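You operate a simulated robot arm through the tools that you are given. There is no shell and no other tool. Be economical: measure what you need, move in short steps, check, and stop when the job is done.

You run a simulated robot arm. Do the job below in one go: nothing can be reset, and whatever is moved stays where it is left.

Task
Turn the white buckle to the carousel's opening and stand it on the KIT mat.
Fine: free the catch to turn, lock it again before you reach in. Set down upright: what you pick out.

Only the result counts: the job must be done as asked and must still hold three seconds after the hand-in. Knocking over, shifting, dropping, spilling or breaking anything else fails it.

Robot
A 6-joint arm with a two-finger parallel gripper, fixed in place. Base frame: the origin is at the foot of the arm, x ahead of it, y to its left, z up; the work surface is at about z = 780. Units: mm, rad, N and s.
With the tool pointing down near the work surface it reaches from about 240 to 640 mm from the base axis. Its first joint turns from -1.152 to 1.152 rad. Payload 2.7 kg.
Tool frame: the origin (TCP) lies between the finger pads and is the grasp point; the fingertips stand 23 mm ahead of it; z points along the fingers, y is the line along which they close. The gripper opens to 94 mm. The fingers are 38 mm wide and 10 mm thick; the gripper's body (54 by 96 mm) begins 39 mm behind the TCP.
Orientation is that of the tool frame in the base frame, as a unit quaternion [x, y, z, w]. With the fingers straight down and closing along the base's y, the tool's x points along the base's -x, its y along +y and its z along -z.

Tools
- The arm moves only by the tool apply_moves. Its argument "plan" is a list of rows, each an object of numbers (a shift or turn left out is 0, a gripper value left out holds the last): "x", "y", "z": the shift along the base's x, y, z in m; "ax", "ay", "az": the turn, a rotation vector about the base's x, y, z in rad; "gripper": the gripper command, from -1 (shut) to 1 (fully open), values between in proportion. In form: [{"x": .., "y": .., "z": .., "ax": .., "ay": .., "az": .., "gripper": ..}, ...]. A call has 1 to 10 rows; each row shifts and turns the commanded pose from where the row before left it. A row lasts 0.2 s, in which the tool goes at most 50 mm and 0.15 rad; a call with a longer step from one row to the next is refused whole, and so is a gripper value outside its range. Where a pose cannot be reached the arm comes as near as it can. A force on the tool above 40 N (or 10 N above the force at the start of the call, whichever is more), or a blocked arm, ends the call early, and 0.2 s more pass. The fingers move at their own pace (about 45 mm/s each) and stop on an object; they squeeze with about 36 N. The grip force told is the motor's: it shows also when the fingers shut on nothing. Time passes only in rows, and 0.2 s behind the last, so rows that do not move let the fingers close. The reply holds the time, the measured pose of the TCP, the force on the tool along the base axes, the opening and the grip force, in the units named above and with some noise, with the torque about the TCP (base axes, N m) and any sound that the robot's microphone picked up, and new pictures: "pictures" is both (left out), scene, wrist or none.
- Cameras (640 x 400 px; columns grow to the right, rows downward): "scene" is fixed at [65.4, -412.6, 1415.6]; the picture's right is [0.88, -0.47, 0.00], its down [-0.23, -0.43, -0.87] and it looks along [0.41, 0.77, -0.48] (base axes); focal length 336 px, centre (320, 200). "wrist" rides on the gripper at [86, 16, -74] in the tool frame; the picture's right is [-0.18, 0.98, 0.00], its down [-0.58, -0.11, -0.81] and it looks along [-0.79, -0.15, 0.59] (tool axes); focal length 243 px, centre (320, 200). There is no depth. A picture from a camera that has moved, and an enlarged one, comes with that camera's place and axes in the base frame and with its lens. The place of the scene camera against the robot may be out by one fixed shift of up to 12 mm in any direction.
- enlarge(camera, box): a new picture of the part [left, top, right, bottom] of that camera's present view, enlarged. No time passes.
- job_done(): hands the job in; it is judged then, once.

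Go step by step. Nothing tells you positions but the pictures and the camera data: compare them with the known pose of the tool, close in by small moves and look again before you grip or let go. The budget is 120 turns and 200 pictures, counting those below and the enlarged ones. Unless the task says otherwise, let go and move clear before handing in, and close with one line.

The tools are called after "Request:" as a command line: name --argument value ..., lists and objects as JSON in quotes. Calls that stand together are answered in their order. apply_moves: Moves the arm, as the interface text tells. Its arguments: {"type":"object","properties":{"plan":{"type":"array","items":{"type":"object","properties":{"x":{"type":"number"},"y":{"type":"number"},"z":{"type":"number"},"ax":{"type":"number"},"ay":{"type":"number"},"az":{"type":"number"},"gripper":{"type":"number"}}}},"pictures":{"type":"string","enum":["both","scene","wrist","none"]}},"required":["plan"]} The other tools are called the same way: enlarge (camera, box) takes an enlarged picture of a part of a camera's view; job_done () hands the job in.

At the start:

```text
t: 0.0
position: [421.5, 36.9, 1209.2]
ee_rot: [0.0, 1.0, 0.0, 0.0]
contact_force: [0.3, -0.3, 0.4]
wrist_torque: [-0.03, 0.03, 0.01]
width: 94.3
finger_force: 0.1
```

scene: 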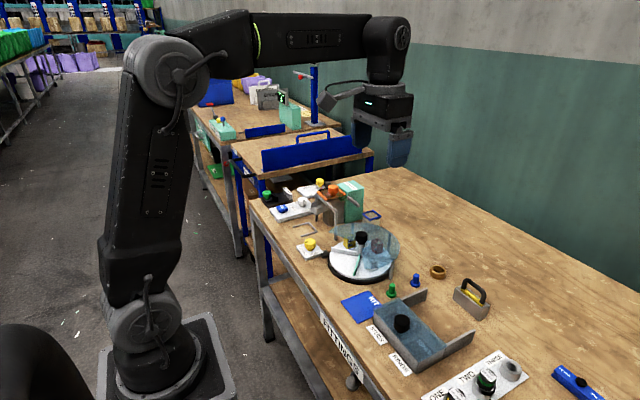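
wrist: 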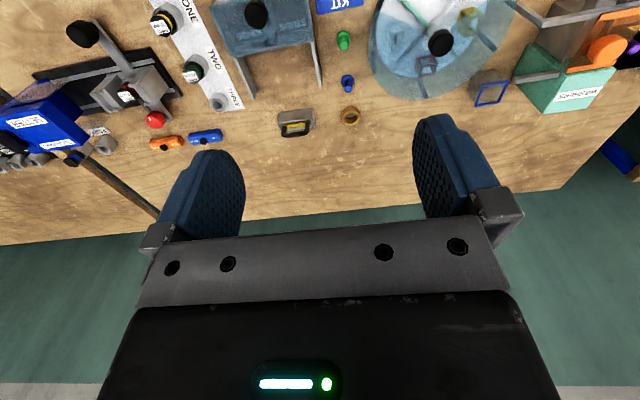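

I see a carousel with a clear cover near the middle of the bench and a blue KIT mat beside it. I'll look closer at both first.

Request:
enlarge --camera "scene" --box '[260, 170, 480, 310]'

Request:
enlarge --camera "wrist" --box '[300, 0, 540, 150]'

```text
2.86 times, centred on (370, 240) of scene
camera zoom: at [65.4, -412.6, 1415.6], right [0.88, -0.47, 0.0], down [-0.23, -0.43, -0.87], along [0.41, 0.77, -0.48], focal length 961 px, centre (177, 86)
```

zoom: 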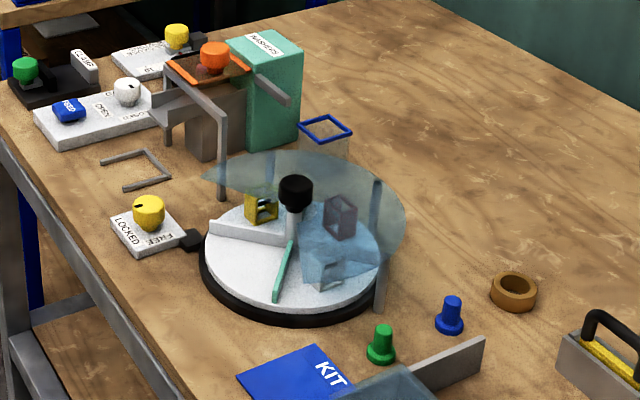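

```text
2.67 times, centred on (420, 75) of wrist
camera zoom: at [335.5, 52.6, 1284.6], right [0.18, 0.98, 0.0], down [0.58, -0.11, 0.81], along [0.79, -0.15, -0.59], focal length 647 px, centre (53, 533)
```

zoom: 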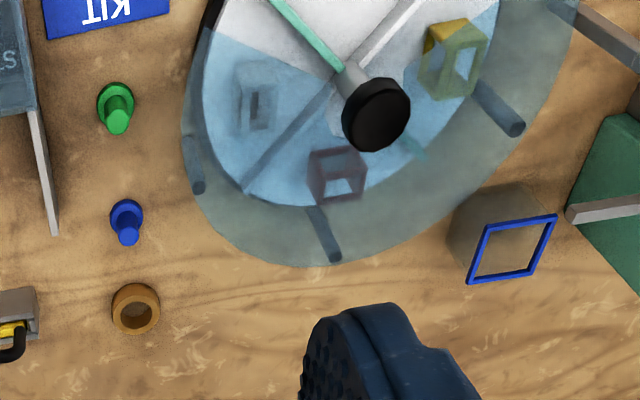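

The carousel centre is near (523, 205), with the opening toward the robot. The catch knob is near (418, 314), and the white buckle is probably the one under the cover on the near-right side. I'll move closer to look.

Request:
apply_moves --plan '[{"x": -0.015, "y": 0.03, "z": -0.034}, {"x": -0.015, "y": 0.03, "z": -0.034}, {"x": -0.015, "y": 0.03, "z": -0.034}, {"x": -0.015, "y": 0.03, "z": -0.034}, {"x": -0.015, "y": 0.03, "z": -0.034}, {}]'

```text
t: 1.4
position: [346.1, 185.4, 1041.1]
ee_rot: [-0.001, 1.0, 0.0, 0.0]
contact_force: [-0.1, 0.1, 0.2]
wrist_torque: [0.0, 0.04, -0.02]
width: 94.2
finger_force: 0.1
camera wrist: at [260.2, 201.8, 1116.4], right [0.18, 0.98, 0.0], down [0.58, -0.11, 0.81], along [0.79, -0.15, -0.59], focal length 243 px, centre (320, 200)
```

scene: 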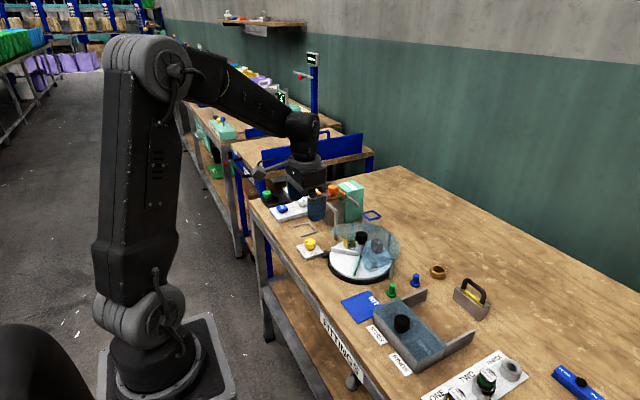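
wrist: 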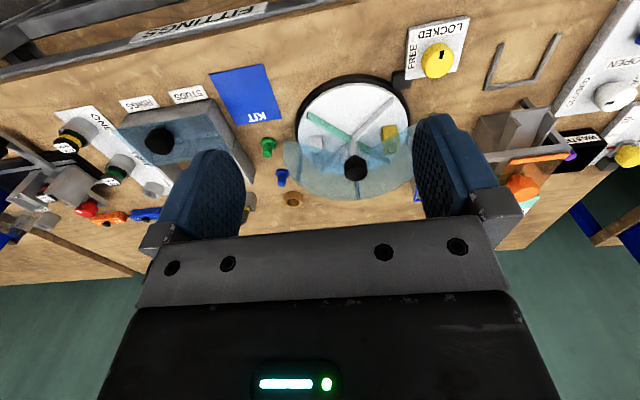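

Request:
enlarge --camera "wrist" --box '[260, 60, 430, 210]'

Request:
enlarge --camera "wrist" --box '[380, 10, 500, 100]'

Request:
enlarge --camera "scene" --box '[290, 215, 410, 290]'

```text
2.67 times, centred on (345, 135) of wrist
camera zoom: at [260.2, 201.8, 1116.4], right [0.18, 0.98, 0.0], down [0.58, -0.11, 0.81], along [0.79, -0.15, -0.59], focal length 647 px, centre (253, 373)
```

zoom: 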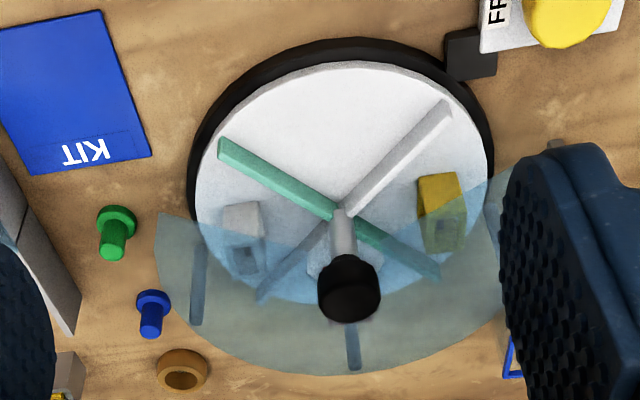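

```text
4.44 times, centred on (440, 55) of wrist
camera zoom: at [260.2, 201.8, 1116.4], right [0.18, 0.98, 0.0], down [0.58, -0.11, 0.81], along [0.79, -0.15, -0.59], focal length 1078 px, centre (-213, 844)
```

zoom: 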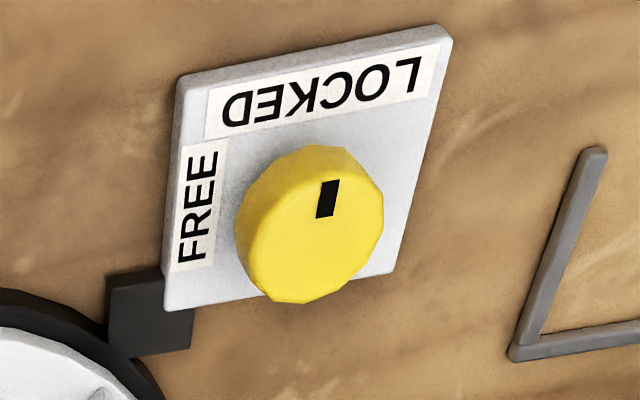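

```text
5.33 times, centred on (350, 252) of scene
camera zoom: at [65.4, -412.5, 1415.6], right [0.88, -0.47, 0.0], down [-0.23, -0.43, -0.87], along [0.41, 0.77, -0.48], focal length 1795 px, centre (160, -80)
```

zoom: 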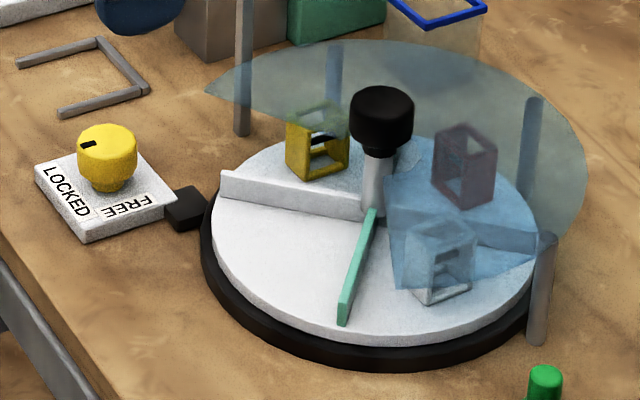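

The catch is a rotary knob pointing at LOCKED, and FREE is a quarter turn counter-clockwise from above. The white buckle sits in the -y bay, so the platter has to turn a quarter turn clockwise using the black hub knob. I'll hover over the catch knob.

Request:
apply_moves --plan '[{"x": 0.016, "y": 0.031, "z": -0.03}, {"x": 0.016, "y": 0.031, "z": -0.03}, {"x": 0.016, "y": 0.031, "z": -0.03}, {"x": 0.016, "y": 0.031, "z": -0.03}, {}]'

```text
t: 2.6
position: [411.0, 309.6, 919.0]
ee_rot: [0.0, 1.0, -0.001, 0.0]
contact_force: [0.5, -0.2, 0.8]
wrist_torque: [-0.01, 0.0, 0.02]
width: 94.1
finger_force: 0.1
camera wrist: at [324.1, 326.2, 994.9], right [0.18, 0.98, 0.0], down [0.58, -0.11, 0.81], along [0.79, -0.15, -0.59], focal length 243 px, centre (320, 200)
```

scene: 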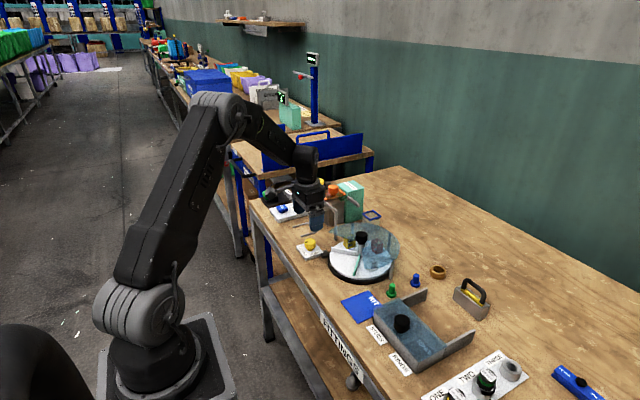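
wrist: 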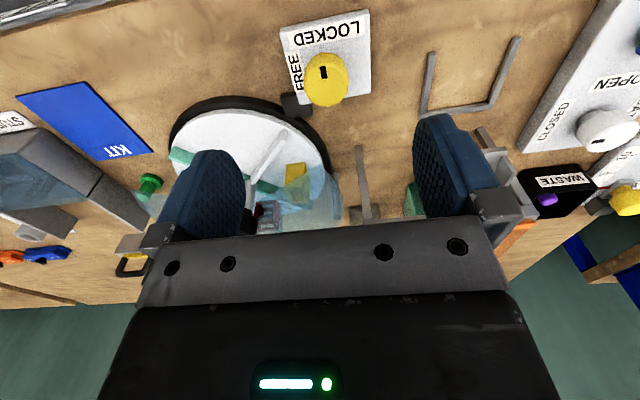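

Request:
enlarge --camera "wrist" --box '[260, 0, 400, 120]'

Request:
enlarge --camera "scene" --box '[280, 170, 420, 290]'

```text
3.33 times, centred on (330, 60) of wrist
camera zoom: at [324.1, 326.2, 994.9], right [0.18, 0.98, 0.0], down [0.58, -0.11, 0.81], along [0.79, -0.15, -0.59], focal length 809 px, centre (287, 667)
```

zoom: 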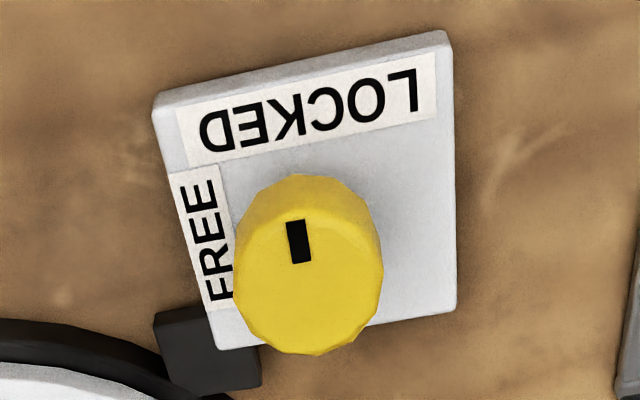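

```text
3.33 times, centred on (350, 230) of scene
camera zoom: at [65.4, -412.5, 1415.6], right [0.88, -0.47, 0.0], down [-0.23, -0.43, -0.87], along [0.41, 0.77, -0.48], focal length 1122 px, centre (220, 100)
```

zoom: 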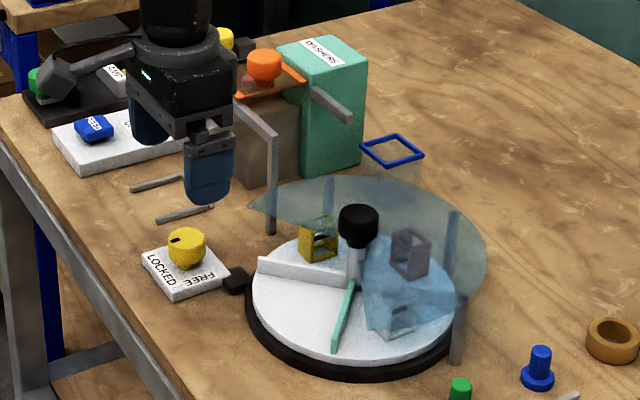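

The catch knob is about 33 mm across and centred near (417, 313), with its top at about z 818. I'll descend partway and check.

Request:
apply_moves --plan '[{"x": 0.006, "y": 0.004, "z": -0.02, "gripper": 0.4}, {"z": -0.025}, {"z": -0.02}, {}]'

Request:
enlarge --camera "wrist" --box '[200, 0, 440, 200]'

```text
t: 3.6
position: [418.0, 313.8, 854.8]
ee_rot: [0.0, 1.0, 0.001, 0.0]
contact_force: [0.3, -0.8, 0.5]
wrist_torque: [-0.01, 0.04, -0.04]
width: 66.1
finger_force: 0.1
camera wrist: at [331.7, 330.1, 930.2], right [0.18, 0.98, 0.0], down [0.58, -0.11, 0.81], along [0.79, -0.15, -0.59], focal length 243 px, centre (320, 200)
```

scene: 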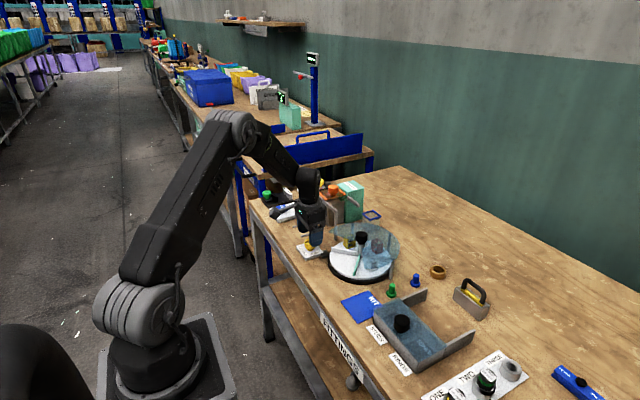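
wrist: 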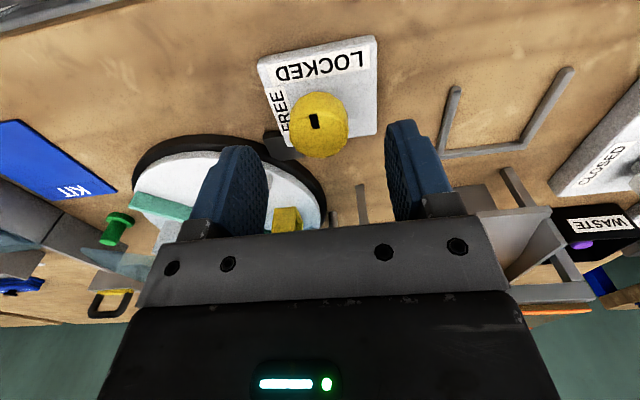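

```text
2.00 times, centred on (320, 100) of wrist
camera zoom: at [331.7, 330.1, 930.2], right [0.18, 0.98, 0.0], down [0.58, -0.11, 0.81], along [0.79, -0.15, -0.59], focal length 485 px, centre (320, 400)
```

zoom: 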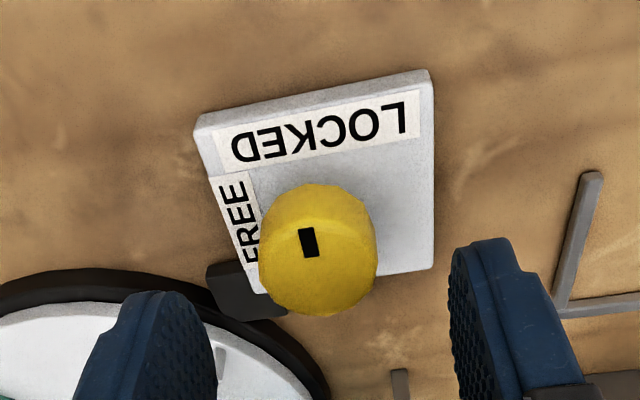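

Request:
apply_moves --plan '[{"x": -0.001, "z": -0.012}, {"z": -0.012}, {"z": -0.007}, {}]'

Request:
enlarge --camera "wrist" --box '[200, 50, 440, 250]'

Request:
enlarge --camera "scene" --box '[280, 190, 400, 290]'

```text
t: 4.6
position: [416.9, 313.8, 824.3]
ee_rot: [0.001, 1.0, 0.0, 0.0]
contact_force: [-0.5, -0.3, -0.4]
wrist_torque: [0.01, -0.01, -0.01]
width: 65.7
finger_force: 0.1
camera wrist: at [329.9, 330.2, 898.2], right [0.18, 0.98, 0.0], down [0.58, -0.11, 0.81], along [0.79, -0.15, -0.59], focal length 243 px, centre (320, 200)
```

scene: 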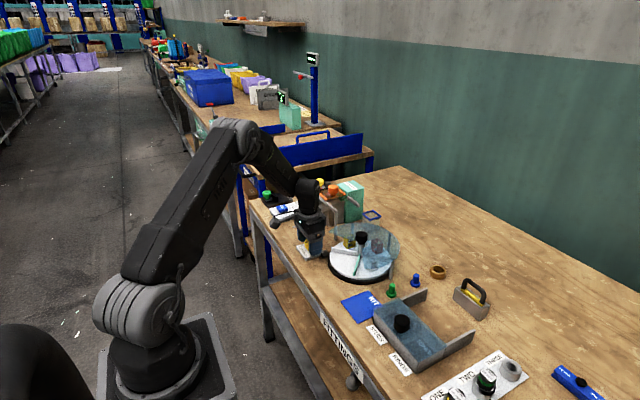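
wrist: 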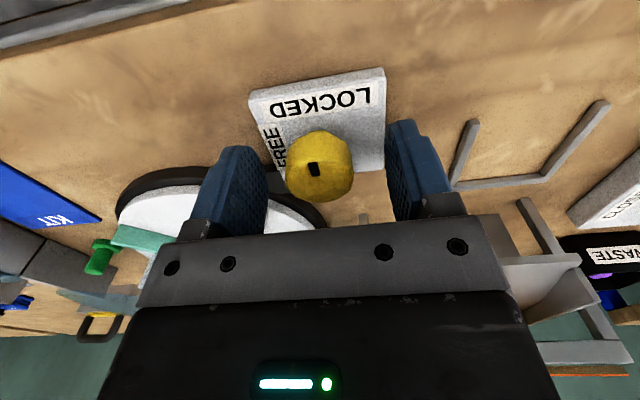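

```text
2.00 times, centred on (320, 150) of wrist
camera zoom: at [329.9, 330.2, 898.2], right [0.18, 0.98, 0.0], down [0.58, -0.11, 0.81], along [0.79, -0.15, -0.59], focal length 485 px, centre (320, 300)
```

zoom: 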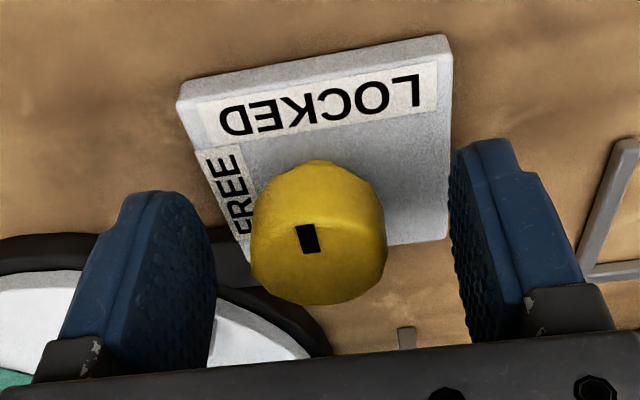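

```text
4.00 times, centred on (340, 240) of scene
camera zoom: at [65.4, -412.6, 1415.6], right [0.88, -0.47, 0.0], down [-0.23, -0.43, -0.87], along [0.41, 0.77, -0.48], focal length 1346 px, centre (240, 40)
```

zoom: 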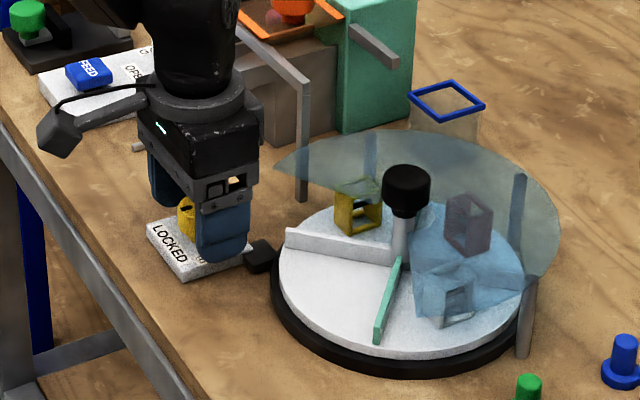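

The knob is centred between the fingers, so I'll close on it.

Request:
apply_moves --plan '[{"gripper": -1}, {}, {}, {}]' --pictures "none"

```text
t: 5.6
position: [417.4, 313.3, 823.6]
ee_rot: [0.001, 1.0, -0.001, 0.0]
contact_force: [1.1, -6.8, 1.4]
wrist_torque: [0.18, 0.12, 0.0]
width: 34.0
finger_force: 44.7
```

Request:
apply_moves --plan '[{"az": 0.13}, {"az": 0.13}, {"az": 0.13}, {"az": 0.13}]'

```text
t: 6.6
position: [416.5, 312.1, 822.7]
ee_rot: [-0.258, 0.966, -0.001, -0.001]
contact_force: [2.1, -28.9, 2.6]
wrist_torque: [0.71, -0.91, -0.06]
width: 34.0
finger_force: 44.6
camera wrist: at [333.6, 283.7, 898.5], right [-0.33, 0.94, 0.0], down [0.56, 0.2, 0.81], along [0.76, 0.26, -0.59], focal length 243 px, centre (320, 200)
```

scene: 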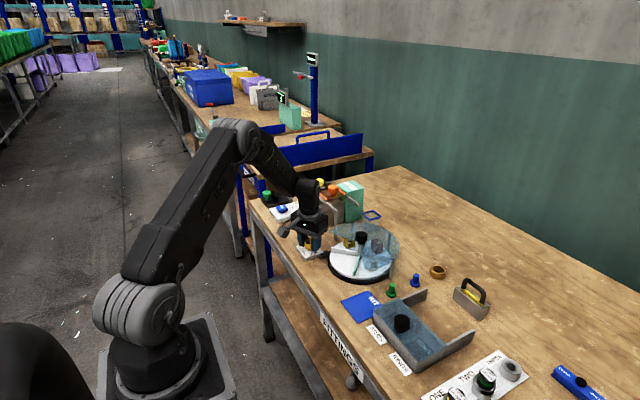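
wrist: 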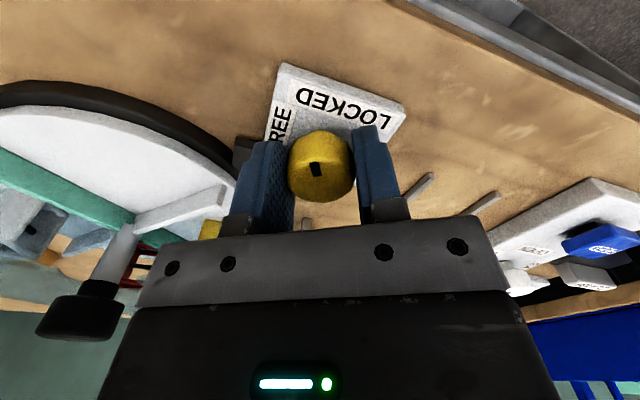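

The knob is turning with the gripper, but a side force is building up. I'll ease the position and keep turning.

Request:
apply_moves --plan '[{"y": -0.002}, {}]' --pictures "none"

```text
t: 7.2
position: [416.3, 312.9, 822.9]
ee_rot: [-0.256, 0.967, 0.0, 0.0]
contact_force: [11.3, -14.0, -6.9]
wrist_torque: [-0.51, 1.08, -0.03]
width: 33.9
finger_force: 45.2
```

Request:
apply_moves --plan '[{"y": -0.001, "x": 0.0005, "az": 0.1}, {"az": 0.1}, {"az": 0.1}, {}]' --pictures "none"

```text
t: 8.2
position: [417.3, 312.1, 822.3]
ee_rot: [-0.4, 0.917, 0.001, 0.001]
contact_force: [1.3, -5.6, -11.4]
wrist_torque: [1.02, -0.73, -0.02]
width: 33.5
finger_force: 44.7
```

Request:
apply_moves --plan '[{"az": 0.12}, {"az": 0.12}, {"az": 0.12}, {"az": 0.12}, {}]'

```text
t: 9.4
position: [418.3, 311.6, 823.5]
ee_rot: [-0.606, 0.795, 0.0, 0.002]
contact_force: [19.0, 1.5, -16.6]
wrist_torque: [-0.41, 0.21, -0.03]
width: 33.9
finger_force: 44.7
camera wrist: at [378.7, 232.5, 898.2], right [-0.9, 0.44, 0.0], down [0.26, 0.53, 0.81], along [0.35, 0.73, -0.59], focal length 243 px, centre (320, 200)
```

scene: 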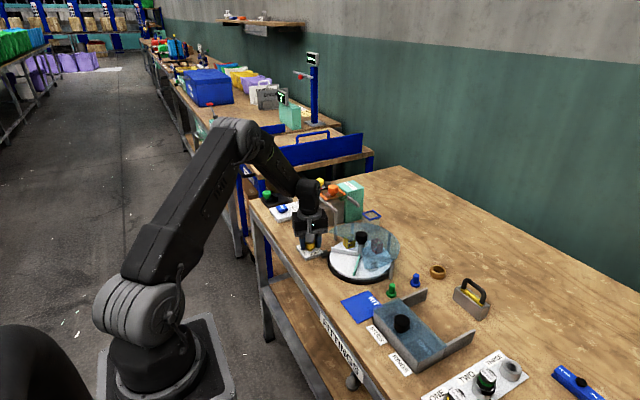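
wrist: 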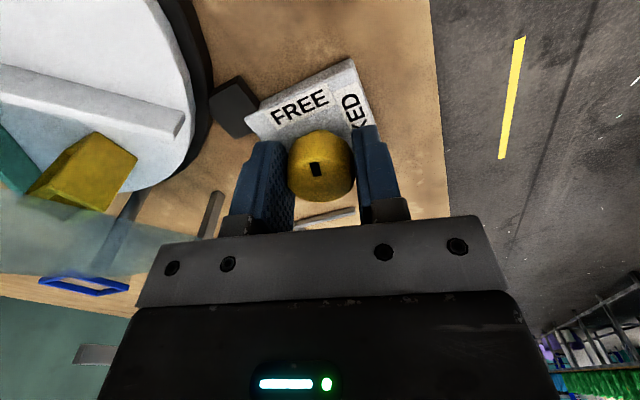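

Request:
apply_moves --plan '[{"x": 0.001, "az": 0.1}, {"az": 0.1}, {"az": 0.07}, {}]'

```text
t: 10.4
position: [418.0, 311.2, 821.9]
ee_rot: [0.708, -0.706, 0.0, -0.001]
contact_force: [20.6, 5.0, -18.9]
wrist_torque: [0.44, 0.69, -0.08]
width: 33.9
finger_force: 45.2
camera wrist: at [401.6, 225.1, 898.3], right [-0.98, 0.18, 0.0], down [0.11, 0.58, 0.81], along [0.15, 0.79, -0.59], focal length 243 px, centre (320, 200)
```

scene: 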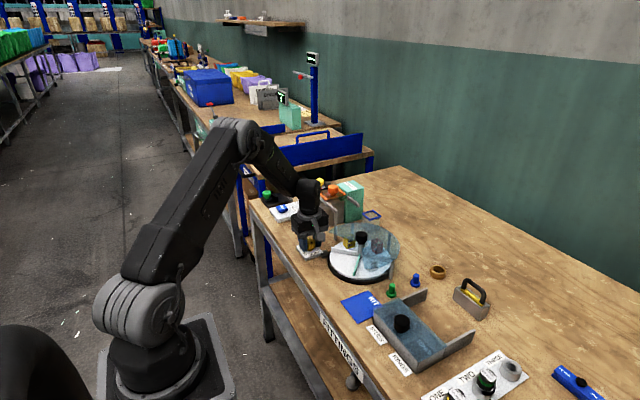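
wrist: 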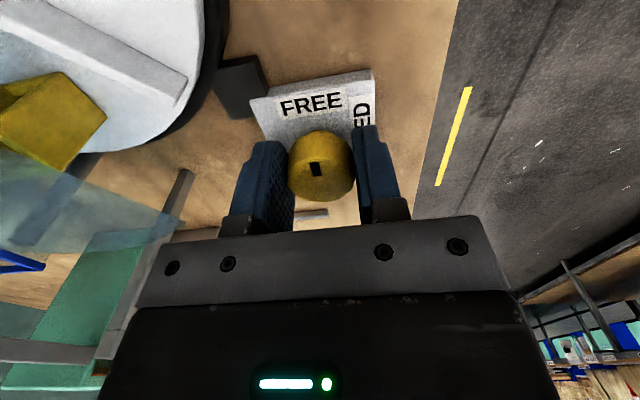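

The mark now points to FREE. I'll release and rise straight up.

Request:
apply_moves --plan '[{"gripper": 0.05}, {}, {"z": 0.02}, {"z": 0.04}, {"z": 0.04}, {"z": 0.03}, {}]'

Request:
enlarge --camera "wrist" --box '[160, 0, 400, 160]'

Request:
enlarge --camera "scene" --box '[280, 190, 400, 290]'

```text
t: 12.0
position: [417.5, 311.3, 955.2]
ee_rot: [-0.707, 0.707, 0.0, 0.0]
contact_force: [0.1, -0.5, 1.0]
wrist_torque: [-0.02, 0.01, 0.04]
width: 49.3
finger_force: 0.1
camera wrist: at [401.0, 225.0, 1029.5], right [-0.98, 0.18, 0.0], down [0.11, 0.58, 0.81], along [0.15, 0.79, -0.59], focal length 243 px, centre (320, 200)
```

scene: 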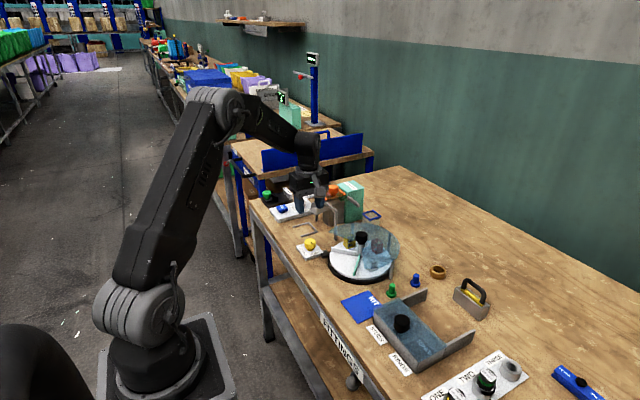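
wrist: 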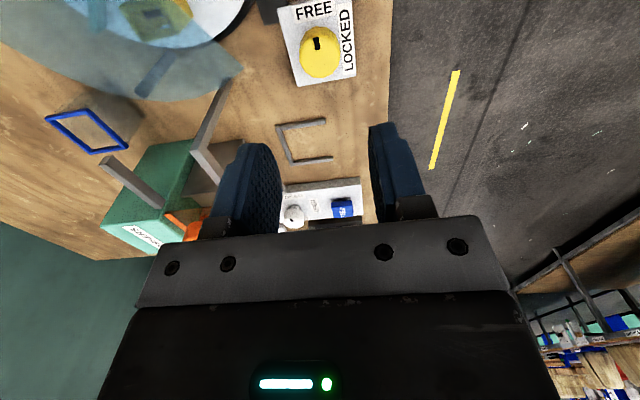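

```text
2.50 times, centred on (280, 80) of wrist
camera zoom: at [401.0, 225.0, 1029.5], right [-0.98, 0.18, 0.0], down [0.11, 0.58, 0.81], along [0.15, 0.79, -0.59], focal length 606 px, centre (420, 500)
```

zoom: 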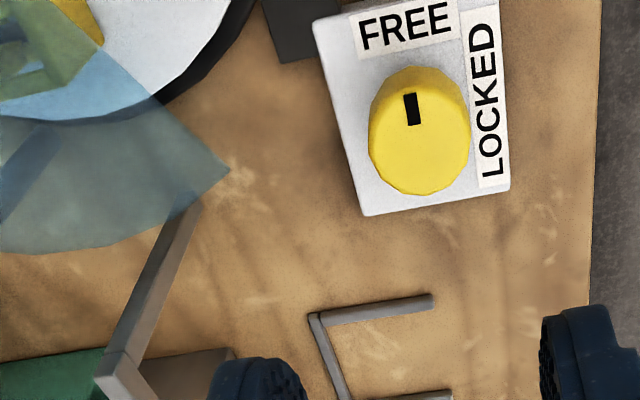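

```text
4.00 times, centred on (340, 240) of scene
camera zoom: at [65.4, -412.6, 1415.6], right [0.88, -0.47, 0.0], down [-0.23, -0.43, -0.87], along [0.41, 0.77, -0.48], focal length 1346 px, centre (240, 40)
```

zoom: 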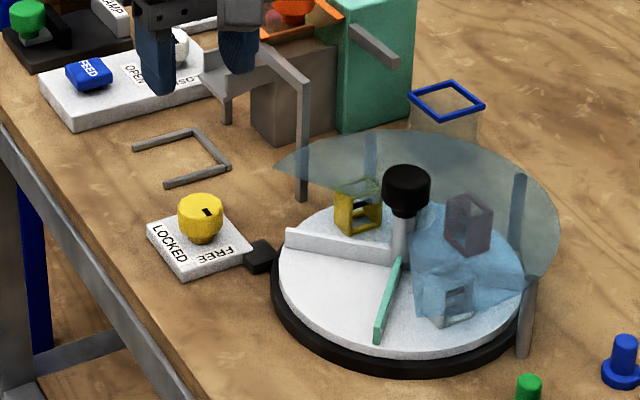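

The catch is at FREE. The hub knob is at about (519.5, 205.5), 34 mm across, with its top near z 876 above the cover at about 846. I'll go above it with the jaws still along x, which leaves room to turn clockwise.

Request:
apply_moves --plan '[{"x": 0.0255, "y": -0.0265, "gripper": 0.4}, {"x": 0.0255, "y": -0.0265}, {"x": 0.0255, "y": -0.0265}, {"x": 0.0255, "y": -0.0265}, {"z": -0.03}, {}]'

Request:
enlarge --camera "wrist" --box '[160, 0, 480, 200]'

```text
t: 13.4
position: [520.9, 204.8, 924.8]
ee_rot: [-0.707, 0.708, 0.0, 0.0]
contact_force: [-1.2, -0.3, 0.2]
wrist_torque: [0.02, 0.01, 0.02]
width: 65.9
finger_force: 0.0
camera wrist: at [504.4, 118.6, 999.0], right [-0.98, 0.18, 0.0], down [0.11, 0.58, 0.81], along [0.15, 0.79, -0.59], focal length 243 px, centre (320, 200)
```

scene: 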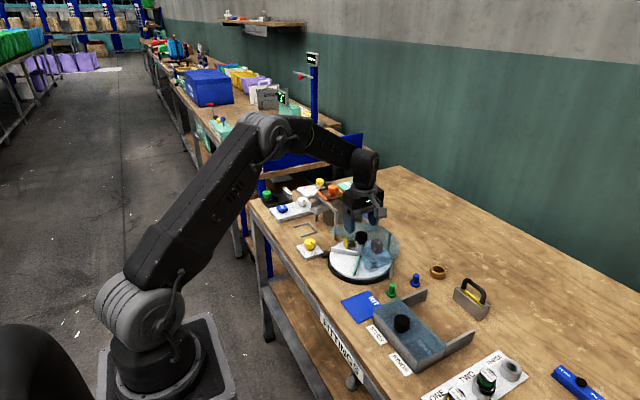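
wrist: 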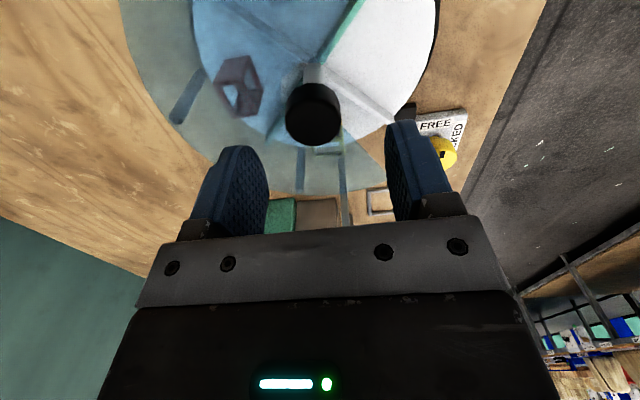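

```text
2.00 times, centred on (320, 100) of wrist
camera zoom: at [504.4, 118.6, 999.0], right [-0.98, 0.18, 0.0], down [0.11, 0.58, 0.81], along [0.15, 0.79, -0.59], focal length 485 px, centre (320, 400)
```

zoom: 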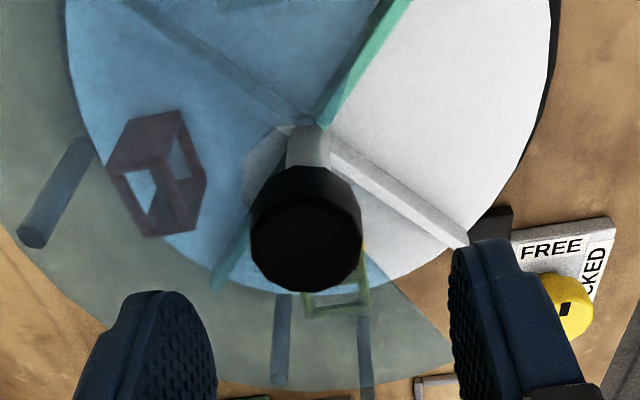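

Request:
apply_moves --plan '[{"x": 0.0035, "y": 0.0005, "z": -0.016}, {"z": -0.015}, {"z": -0.014}, {}]'

Request:
enlarge --camera "scene" --box '[300, 180, 420, 290]'

Request:
enlarge --camera "wrist" --box '[160, 40, 480, 240]'

```text
t: 14.4
position: [522.9, 206.0, 878.1]
ee_rot: [0.707, -0.707, 0.0, -0.001]
contact_force: [-0.2, -0.3, 1.2]
wrist_torque: [0.02, 0.03, -0.02]
width: 65.9
finger_force: 0.1
camera wrist: at [506.7, 119.5, 953.8], right [-0.98, 0.18, 0.0], down [0.11, 0.58, 0.81], along [0.15, 0.79, -0.59], focal length 243 px, centre (320, 200)
```

scene: 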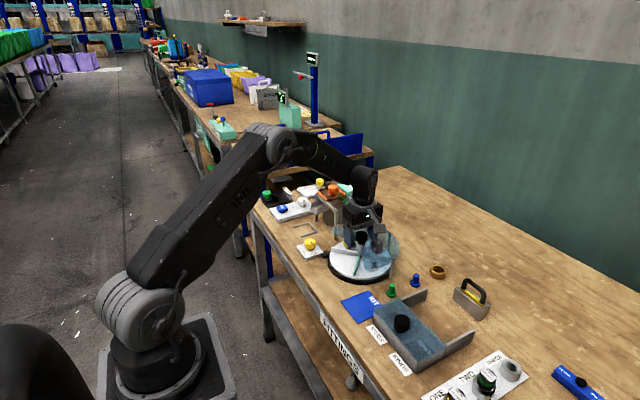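
wrist: 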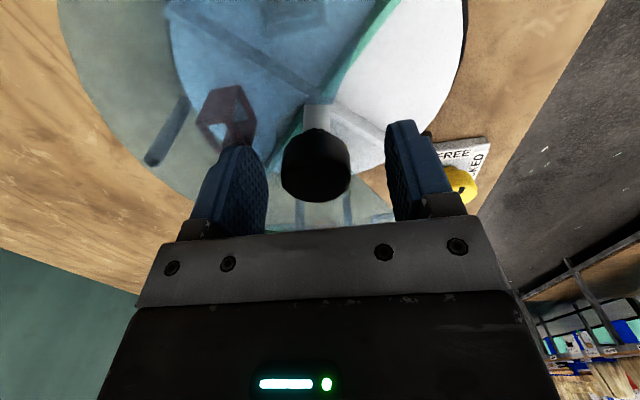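

```text
3.64 times, centred on (360, 235) of scene
camera zoom: at [65.4, -412.6, 1415.6], right [0.88, -0.47, 0.0], down [-0.23, -0.43, -0.87], along [0.41, 0.77, -0.48], focal length 1224 px, centre (174, 73)
```

zoom: 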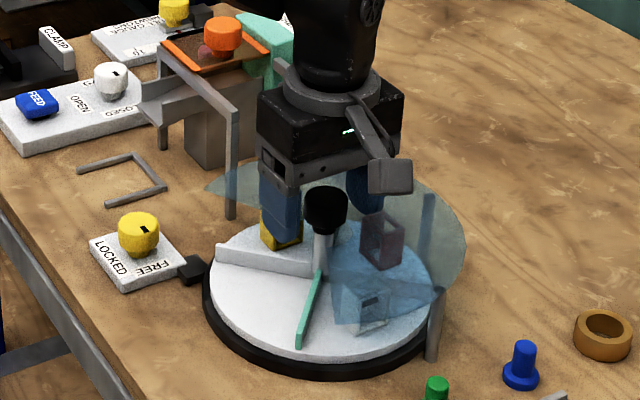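

```text
2.00 times, centred on (320, 140) of wrist
camera zoom: at [506.7, 119.5, 953.8], right [-0.98, 0.18, 0.0], down [0.11, 0.58, 0.81], along [0.15, 0.79, -0.59], focal length 485 px, centre (320, 320)
```

zoom: 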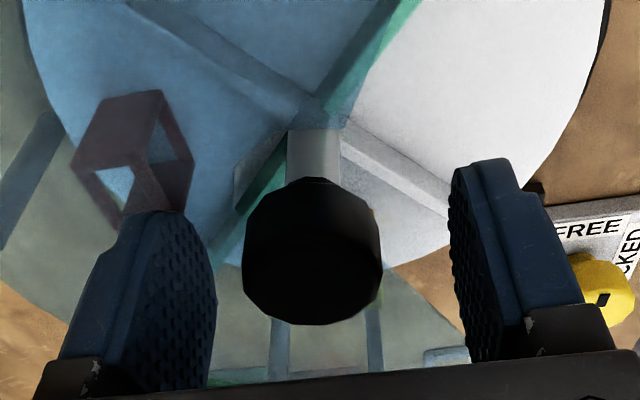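

The hub knob is at about (524.5, 205.5). I'll nudge over, close, then start a quarter turn clockwise.

Request:
apply_moves --plan '[{"x": 0.0015, "z": -0.002}, {"gripper": -1}, {}, {}, {}]' --pictures "none"

```text
t: 15.6
position: [525.1, 206.2, 876.4]
ee_rot: [0.707, -0.707, 0.001, -0.002]
contact_force: [13.2, 1.7, -6.8]
wrist_torque: [0.18, -0.12, 0.0]
width: 33.6
finger_force: 45.4
```

Request:
apply_moves --plan '[{"x": 0.001, "az": -0.1}, {"az": -0.1}, {"az": -0.1}, {"az": -0.1}, {}]'

```text
t: 16.8
position: [525.2, 206.3, 876.8]
ee_rot: [-0.552, 0.834, 0.0, 0.001]
contact_force: [2.8, 0.2, -1.4]
wrist_torque: [0.85, -0.61, 0.01]
width: 34.0
finger_force: 45.1
camera wrist: at [476.6, 132.9, 951.6], right [-0.83, 0.55, 0.0], down [0.33, 0.49, 0.81], along [0.45, 0.67, -0.59], focal length 243 px, centre (320, 200)
```

scene: 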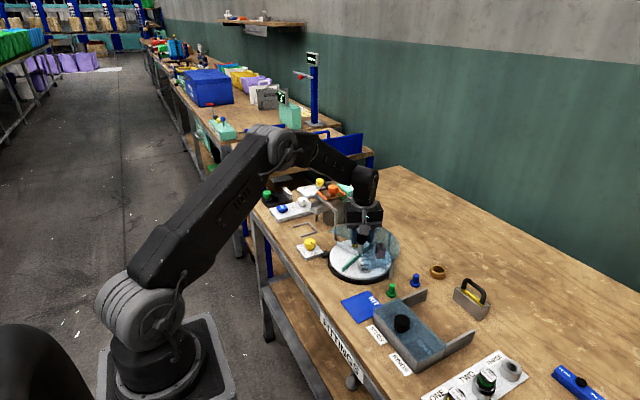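
wrist: 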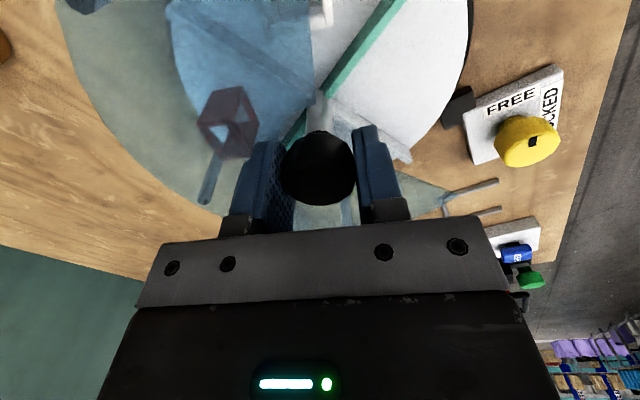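

The platter turns with the knob and the buckles ride along. I'll keep going to a full quarter turn.

Request:
apply_moves --plan '[{"az": -0.1}, {"az": -0.1}, {"az": -0.1}, {"az": -0.1}, {"az": -0.1}, {"az": -0.1}, {"az": -0.1}, {}]'

```text
t: 18.6
position: [526.3, 204.8, 877.0]
ee_rot: [-0.232, 0.973, -0.001, 0.0]
contact_force: [0.2, -5.8, 1.0]
wrist_torque: [0.38, 0.6, -0.01]
width: 33.7
finger_force: 45.0
camera wrist: at [441.3, 181.2, 951.6], right [-0.28, 0.96, 0.0], down [0.57, 0.17, 0.81], along [0.77, 0.22, -0.59], focal length 243 px, centre (320, 200)
```

scene: 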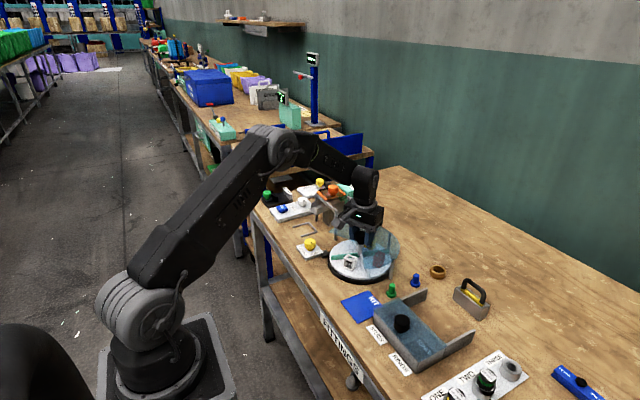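
wrist: 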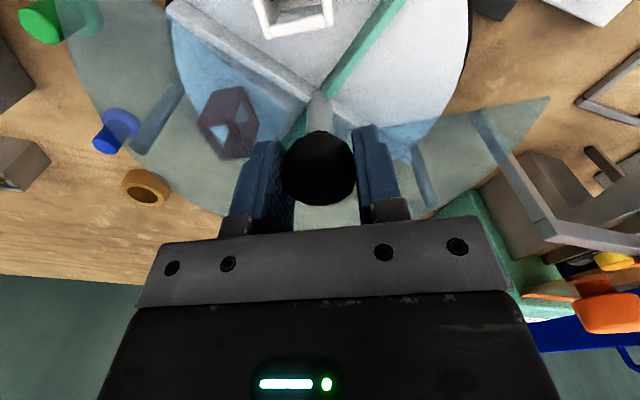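

Request:
apply_moves --plan '[{"az": -0.12}, {"az": -0.12}, {"az": -0.12}, {"az": -0.111}, {}]'

Request:
enlarge --camera "scene" --box '[300, 200, 420, 290]'

```text
t: 19.8
position: [526.8, 204.9, 875.5]
ee_rot: [0.001, 1.0, -0.001, 0.001]
contact_force: [9.7, -9.7, -4.3]
wrist_torque: [0.04, 0.46, -0.01]
width: 33.6
finger_force: 45.1
camera wrist: at [439.3, 221.7, 951.4], right [0.19, 0.98, 0.0], down [0.58, -0.11, 0.81], along [0.79, -0.15, -0.59], focal length 243 px, centre (320, 200)
```

scene: 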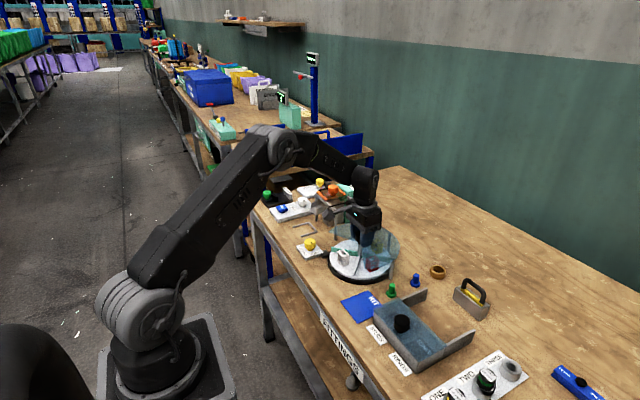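
wrist: 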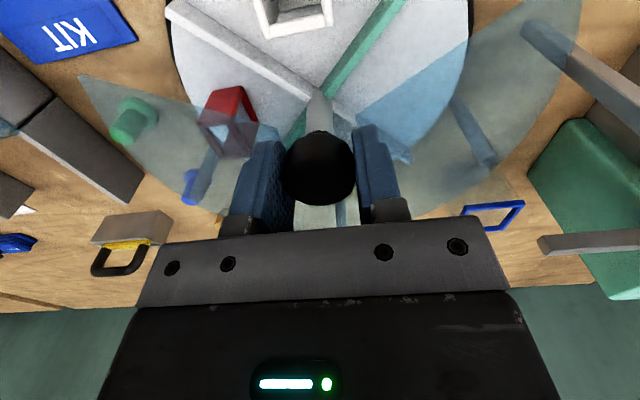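

```text
4.44 times, centred on (360, 245) of scene
camera zoom: at [65.7, -412.8, 1415.6], right [0.88, -0.47, 0.0], down [-0.23, -0.43, -0.87], along [0.41, 0.77, -0.48], focal length 1496 px, centre (142, 0)
```

zoom: 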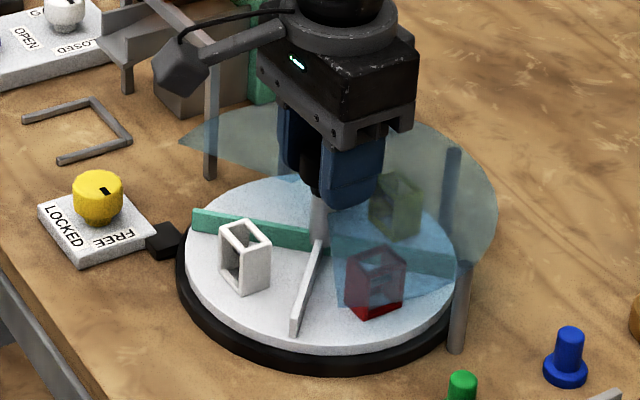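

The white buckle is in the opening. I'll release the hub, rise and check the alignment.

Request:
apply_moves --plan '[{"gripper": 0.2}, {}, {"z": 0.03}, {"z": 0.04}, {"z": 0.03, "x": -0.03}, {"x": -0.045}, {"x": -0.045}, {}]'

Request:
enlarge --camera "wrist" --box '[200, 0, 440, 160]'

Request:
enlarge --camera "scene" --box '[300, 200, 420, 290]'

```text
t: 21.6
position: [405.5, 204.9, 976.5]
ee_rot: [0.0, 1.0, 0.0, -0.001]
contact_force: [0.6, -0.1, 0.9]
wrist_torque: [-0.04, 0.04, 0.01]
width: 56.5
finger_force: 0.0
camera wrist: at [318.1, 221.8, 1050.9], right [0.18, 0.98, 0.0], down [0.58, -0.11, 0.81], along [0.79, -0.15, -0.59], focal length 243 px, centre (320, 200)
```

scene: 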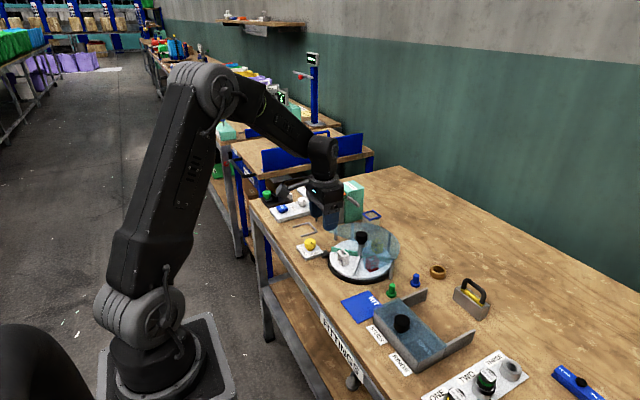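
wrist: 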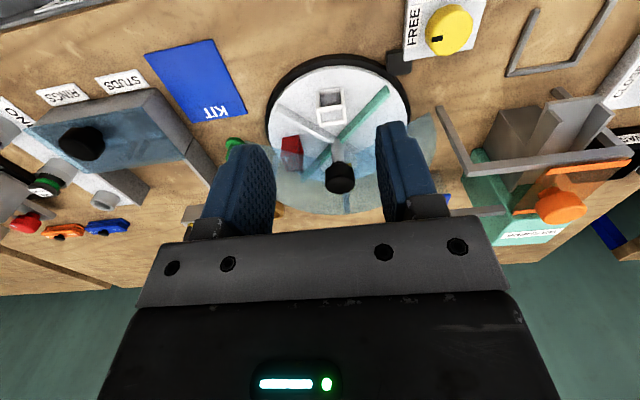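

```text
2.50 times, centred on (320, 80) of wrist
camera zoom: at [318.1, 221.8, 1050.9], right [0.18, 0.98, 0.0], down [0.58, -0.11, 0.81], along [0.79, -0.15, -0.59], focal length 606 px, centre (320, 500)
```

zoom: 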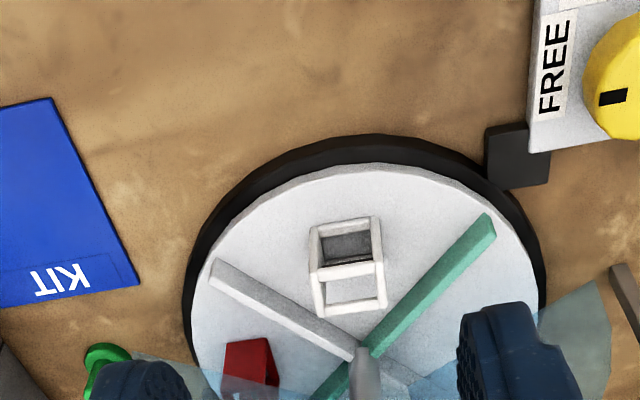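

```text
4.44 times, centred on (360, 245) of scene
camera zoom: at [65.4, -412.6, 1415.6], right [0.88, -0.47, 0.0], down [-0.23, -0.43, -0.87], along [0.41, 0.77, -0.48], focal length 1496 px, centre (142, 0)
```

zoom: 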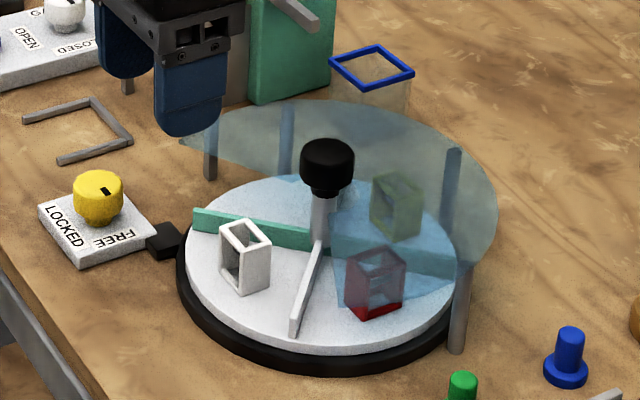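

The dividers sit symmetrically at ±45°, so the platter is aligned. Next I'll go back to the catch with the jaws turned +90° and turn it back to LOCKED.

Request:
apply_moves --plan '[{"x": 0.001, "y": 0.011, "az": 0.145}, {"x": 0.001, "y": 0.012, "az": 0.145}, {"x": 0.001, "y": 0.012, "az": 0.145}, {"x": 0.001, "y": 0.012, "az": 0.145}, {"x": 0.001, "y": 0.012, "az": 0.145}, {"x": 0.001, "y": 0.012, "az": 0.145}, {"x": 0.001, "y": 0.012, "az": 0.145}, {"x": 0.001, "y": 0.012, "az": 0.145}, {"x": 0.002, "y": 0.011, "az": 0.145}, {"x": 0.002, "az": 0.145}]' --pictures "none"

Request:
apply_moves --plan '[{"az": 0.1208, "z": -0.02}, {"z": -0.03}, {"z": -0.03}, {"z": -0.03}, {}]'

```text
t: 23.8
position: [417.6, 311.7, 976.0]
ee_rot: [-0.664, 0.748, -0.001, -0.001]
contact_force: [-0.3, 0.7, -0.9]
wrist_torque: [0.0, 0.0, -0.01]
width: 56.5
finger_force: 0.0
```

```text
t: 25.0
position: [415.0, 312.9, 864.2]
ee_rot: [0.707, -0.707, 0.001, 0.001]
contact_force: [-0.2, -0.3, -0.2]
wrist_torque: [0.01, -0.01, 0.0]
width: 56.2
finger_force: 0.1
camera wrist: at [400.0, 226.3, 939.9], right [-0.98, 0.18, 0.0], down [0.11, 0.58, 0.81], along [0.15, 0.79, -0.59], focal length 243 px, centre (320, 200)
```

scene: 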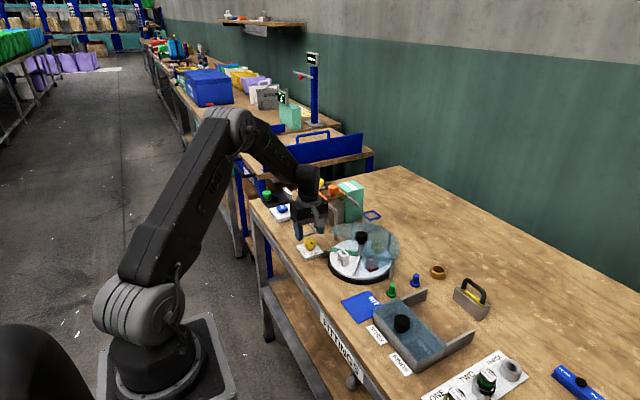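
wrist: 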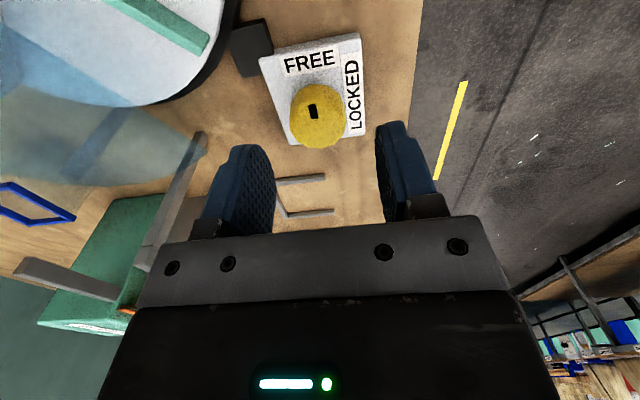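

Request:
apply_moves --plan '[{"x": 0.001, "z": -0.015}, {"z": -0.015}, {"z": -0.011}, {}, {"gripper": -1}, {}, {}, {}]' --pictures "wrist"

```text
t: 26.8
position: [417.7, 313.5, 824.2]
ee_rot: [-0.707, 0.707, -0.001, 0.001]
contact_force: [6.5, 2.0, -4.6]
wrist_torque: [0.21, 0.13, -0.02]
width: 33.8
finger_force: 45.2
camera wrist: at [401.5, 226.4, 899.8], right [-0.98, 0.18, 0.0], down [0.11, 0.58, 0.81], along [0.15, 0.79, -0.59], focal length 243 px, centre (320, 200)
```

wrist: 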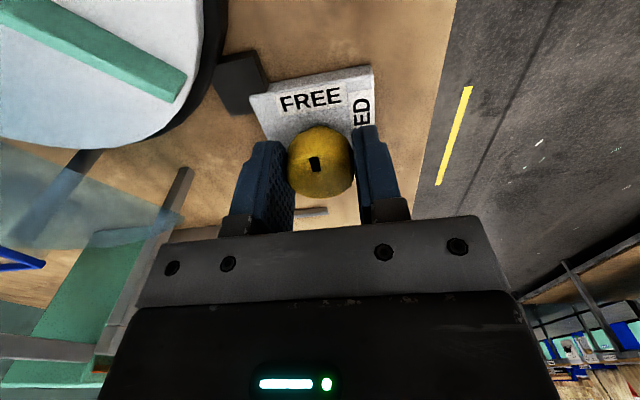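

Request:
apply_moves --plan '[{"az": -0.12}, {"az": -0.12}, {"az": -0.12}, {"az": -0.12}, {"az": -0.12}, {}]' --pictures "none"

```text
t: 28.2
position: [417.1, 313.2, 824.7]
ee_rot: [-0.466, 0.885, 0.0, 0.0]
contact_force: [12.6, 19.9, -24.3]
wrist_torque: [-0.28, 0.6, -0.03]
width: 34.1
finger_force: 44.7
```

Request:
apply_moves --plan '[{"x": 0.0005, "y": 0.001, "z": -0.001, "az": -0.12}, {"az": -0.12}, {"az": -0.12}, {"az": -0.12}, {}]' --pictures "none"

```text
t: 29.4
position: [417.5, 313.6, 824.1]
ee_rot: [-0.242, 0.97, 0.0, -0.002]
contact_force: [-19.5, 8.3, 9.9]
wrist_torque: [0.1, 1.45, 0.02]
width: 33.9
finger_force: 45.3
```

Request:
apply_moves --plan '[{"x": -0.001, "az": -0.12}, {"az": -0.12}, {"az": -0.12}, {"az": -0.13}, {}]' --pictures "wrist"

```text
t: 30.6
position: [419.0, 312.5, 824.7]
ee_rot: [-0.001, 1.0, -0.001, 0.002]
contact_force: [-18.9, 7.4, 7.9]
wrist_torque: [0.36, -0.63, 0.4]
width: 34.0
finger_force: 45.2
camera wrist: at [331.2, 329.5, 899.8], right [0.18, 0.98, 0.0], down [0.58, -0.11, 0.81], along [0.79, -0.15, -0.59], focal length 243 px, centre (320, 200)
```

wrist: 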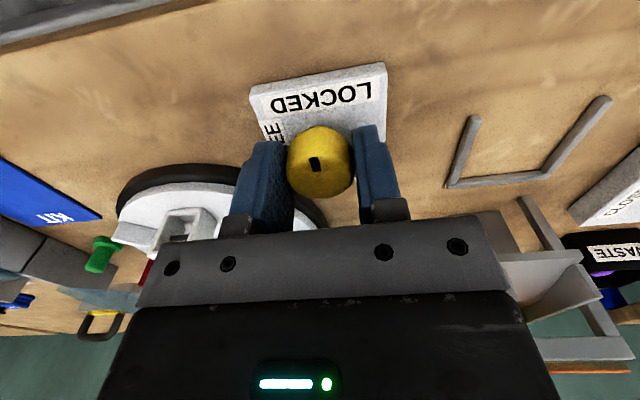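

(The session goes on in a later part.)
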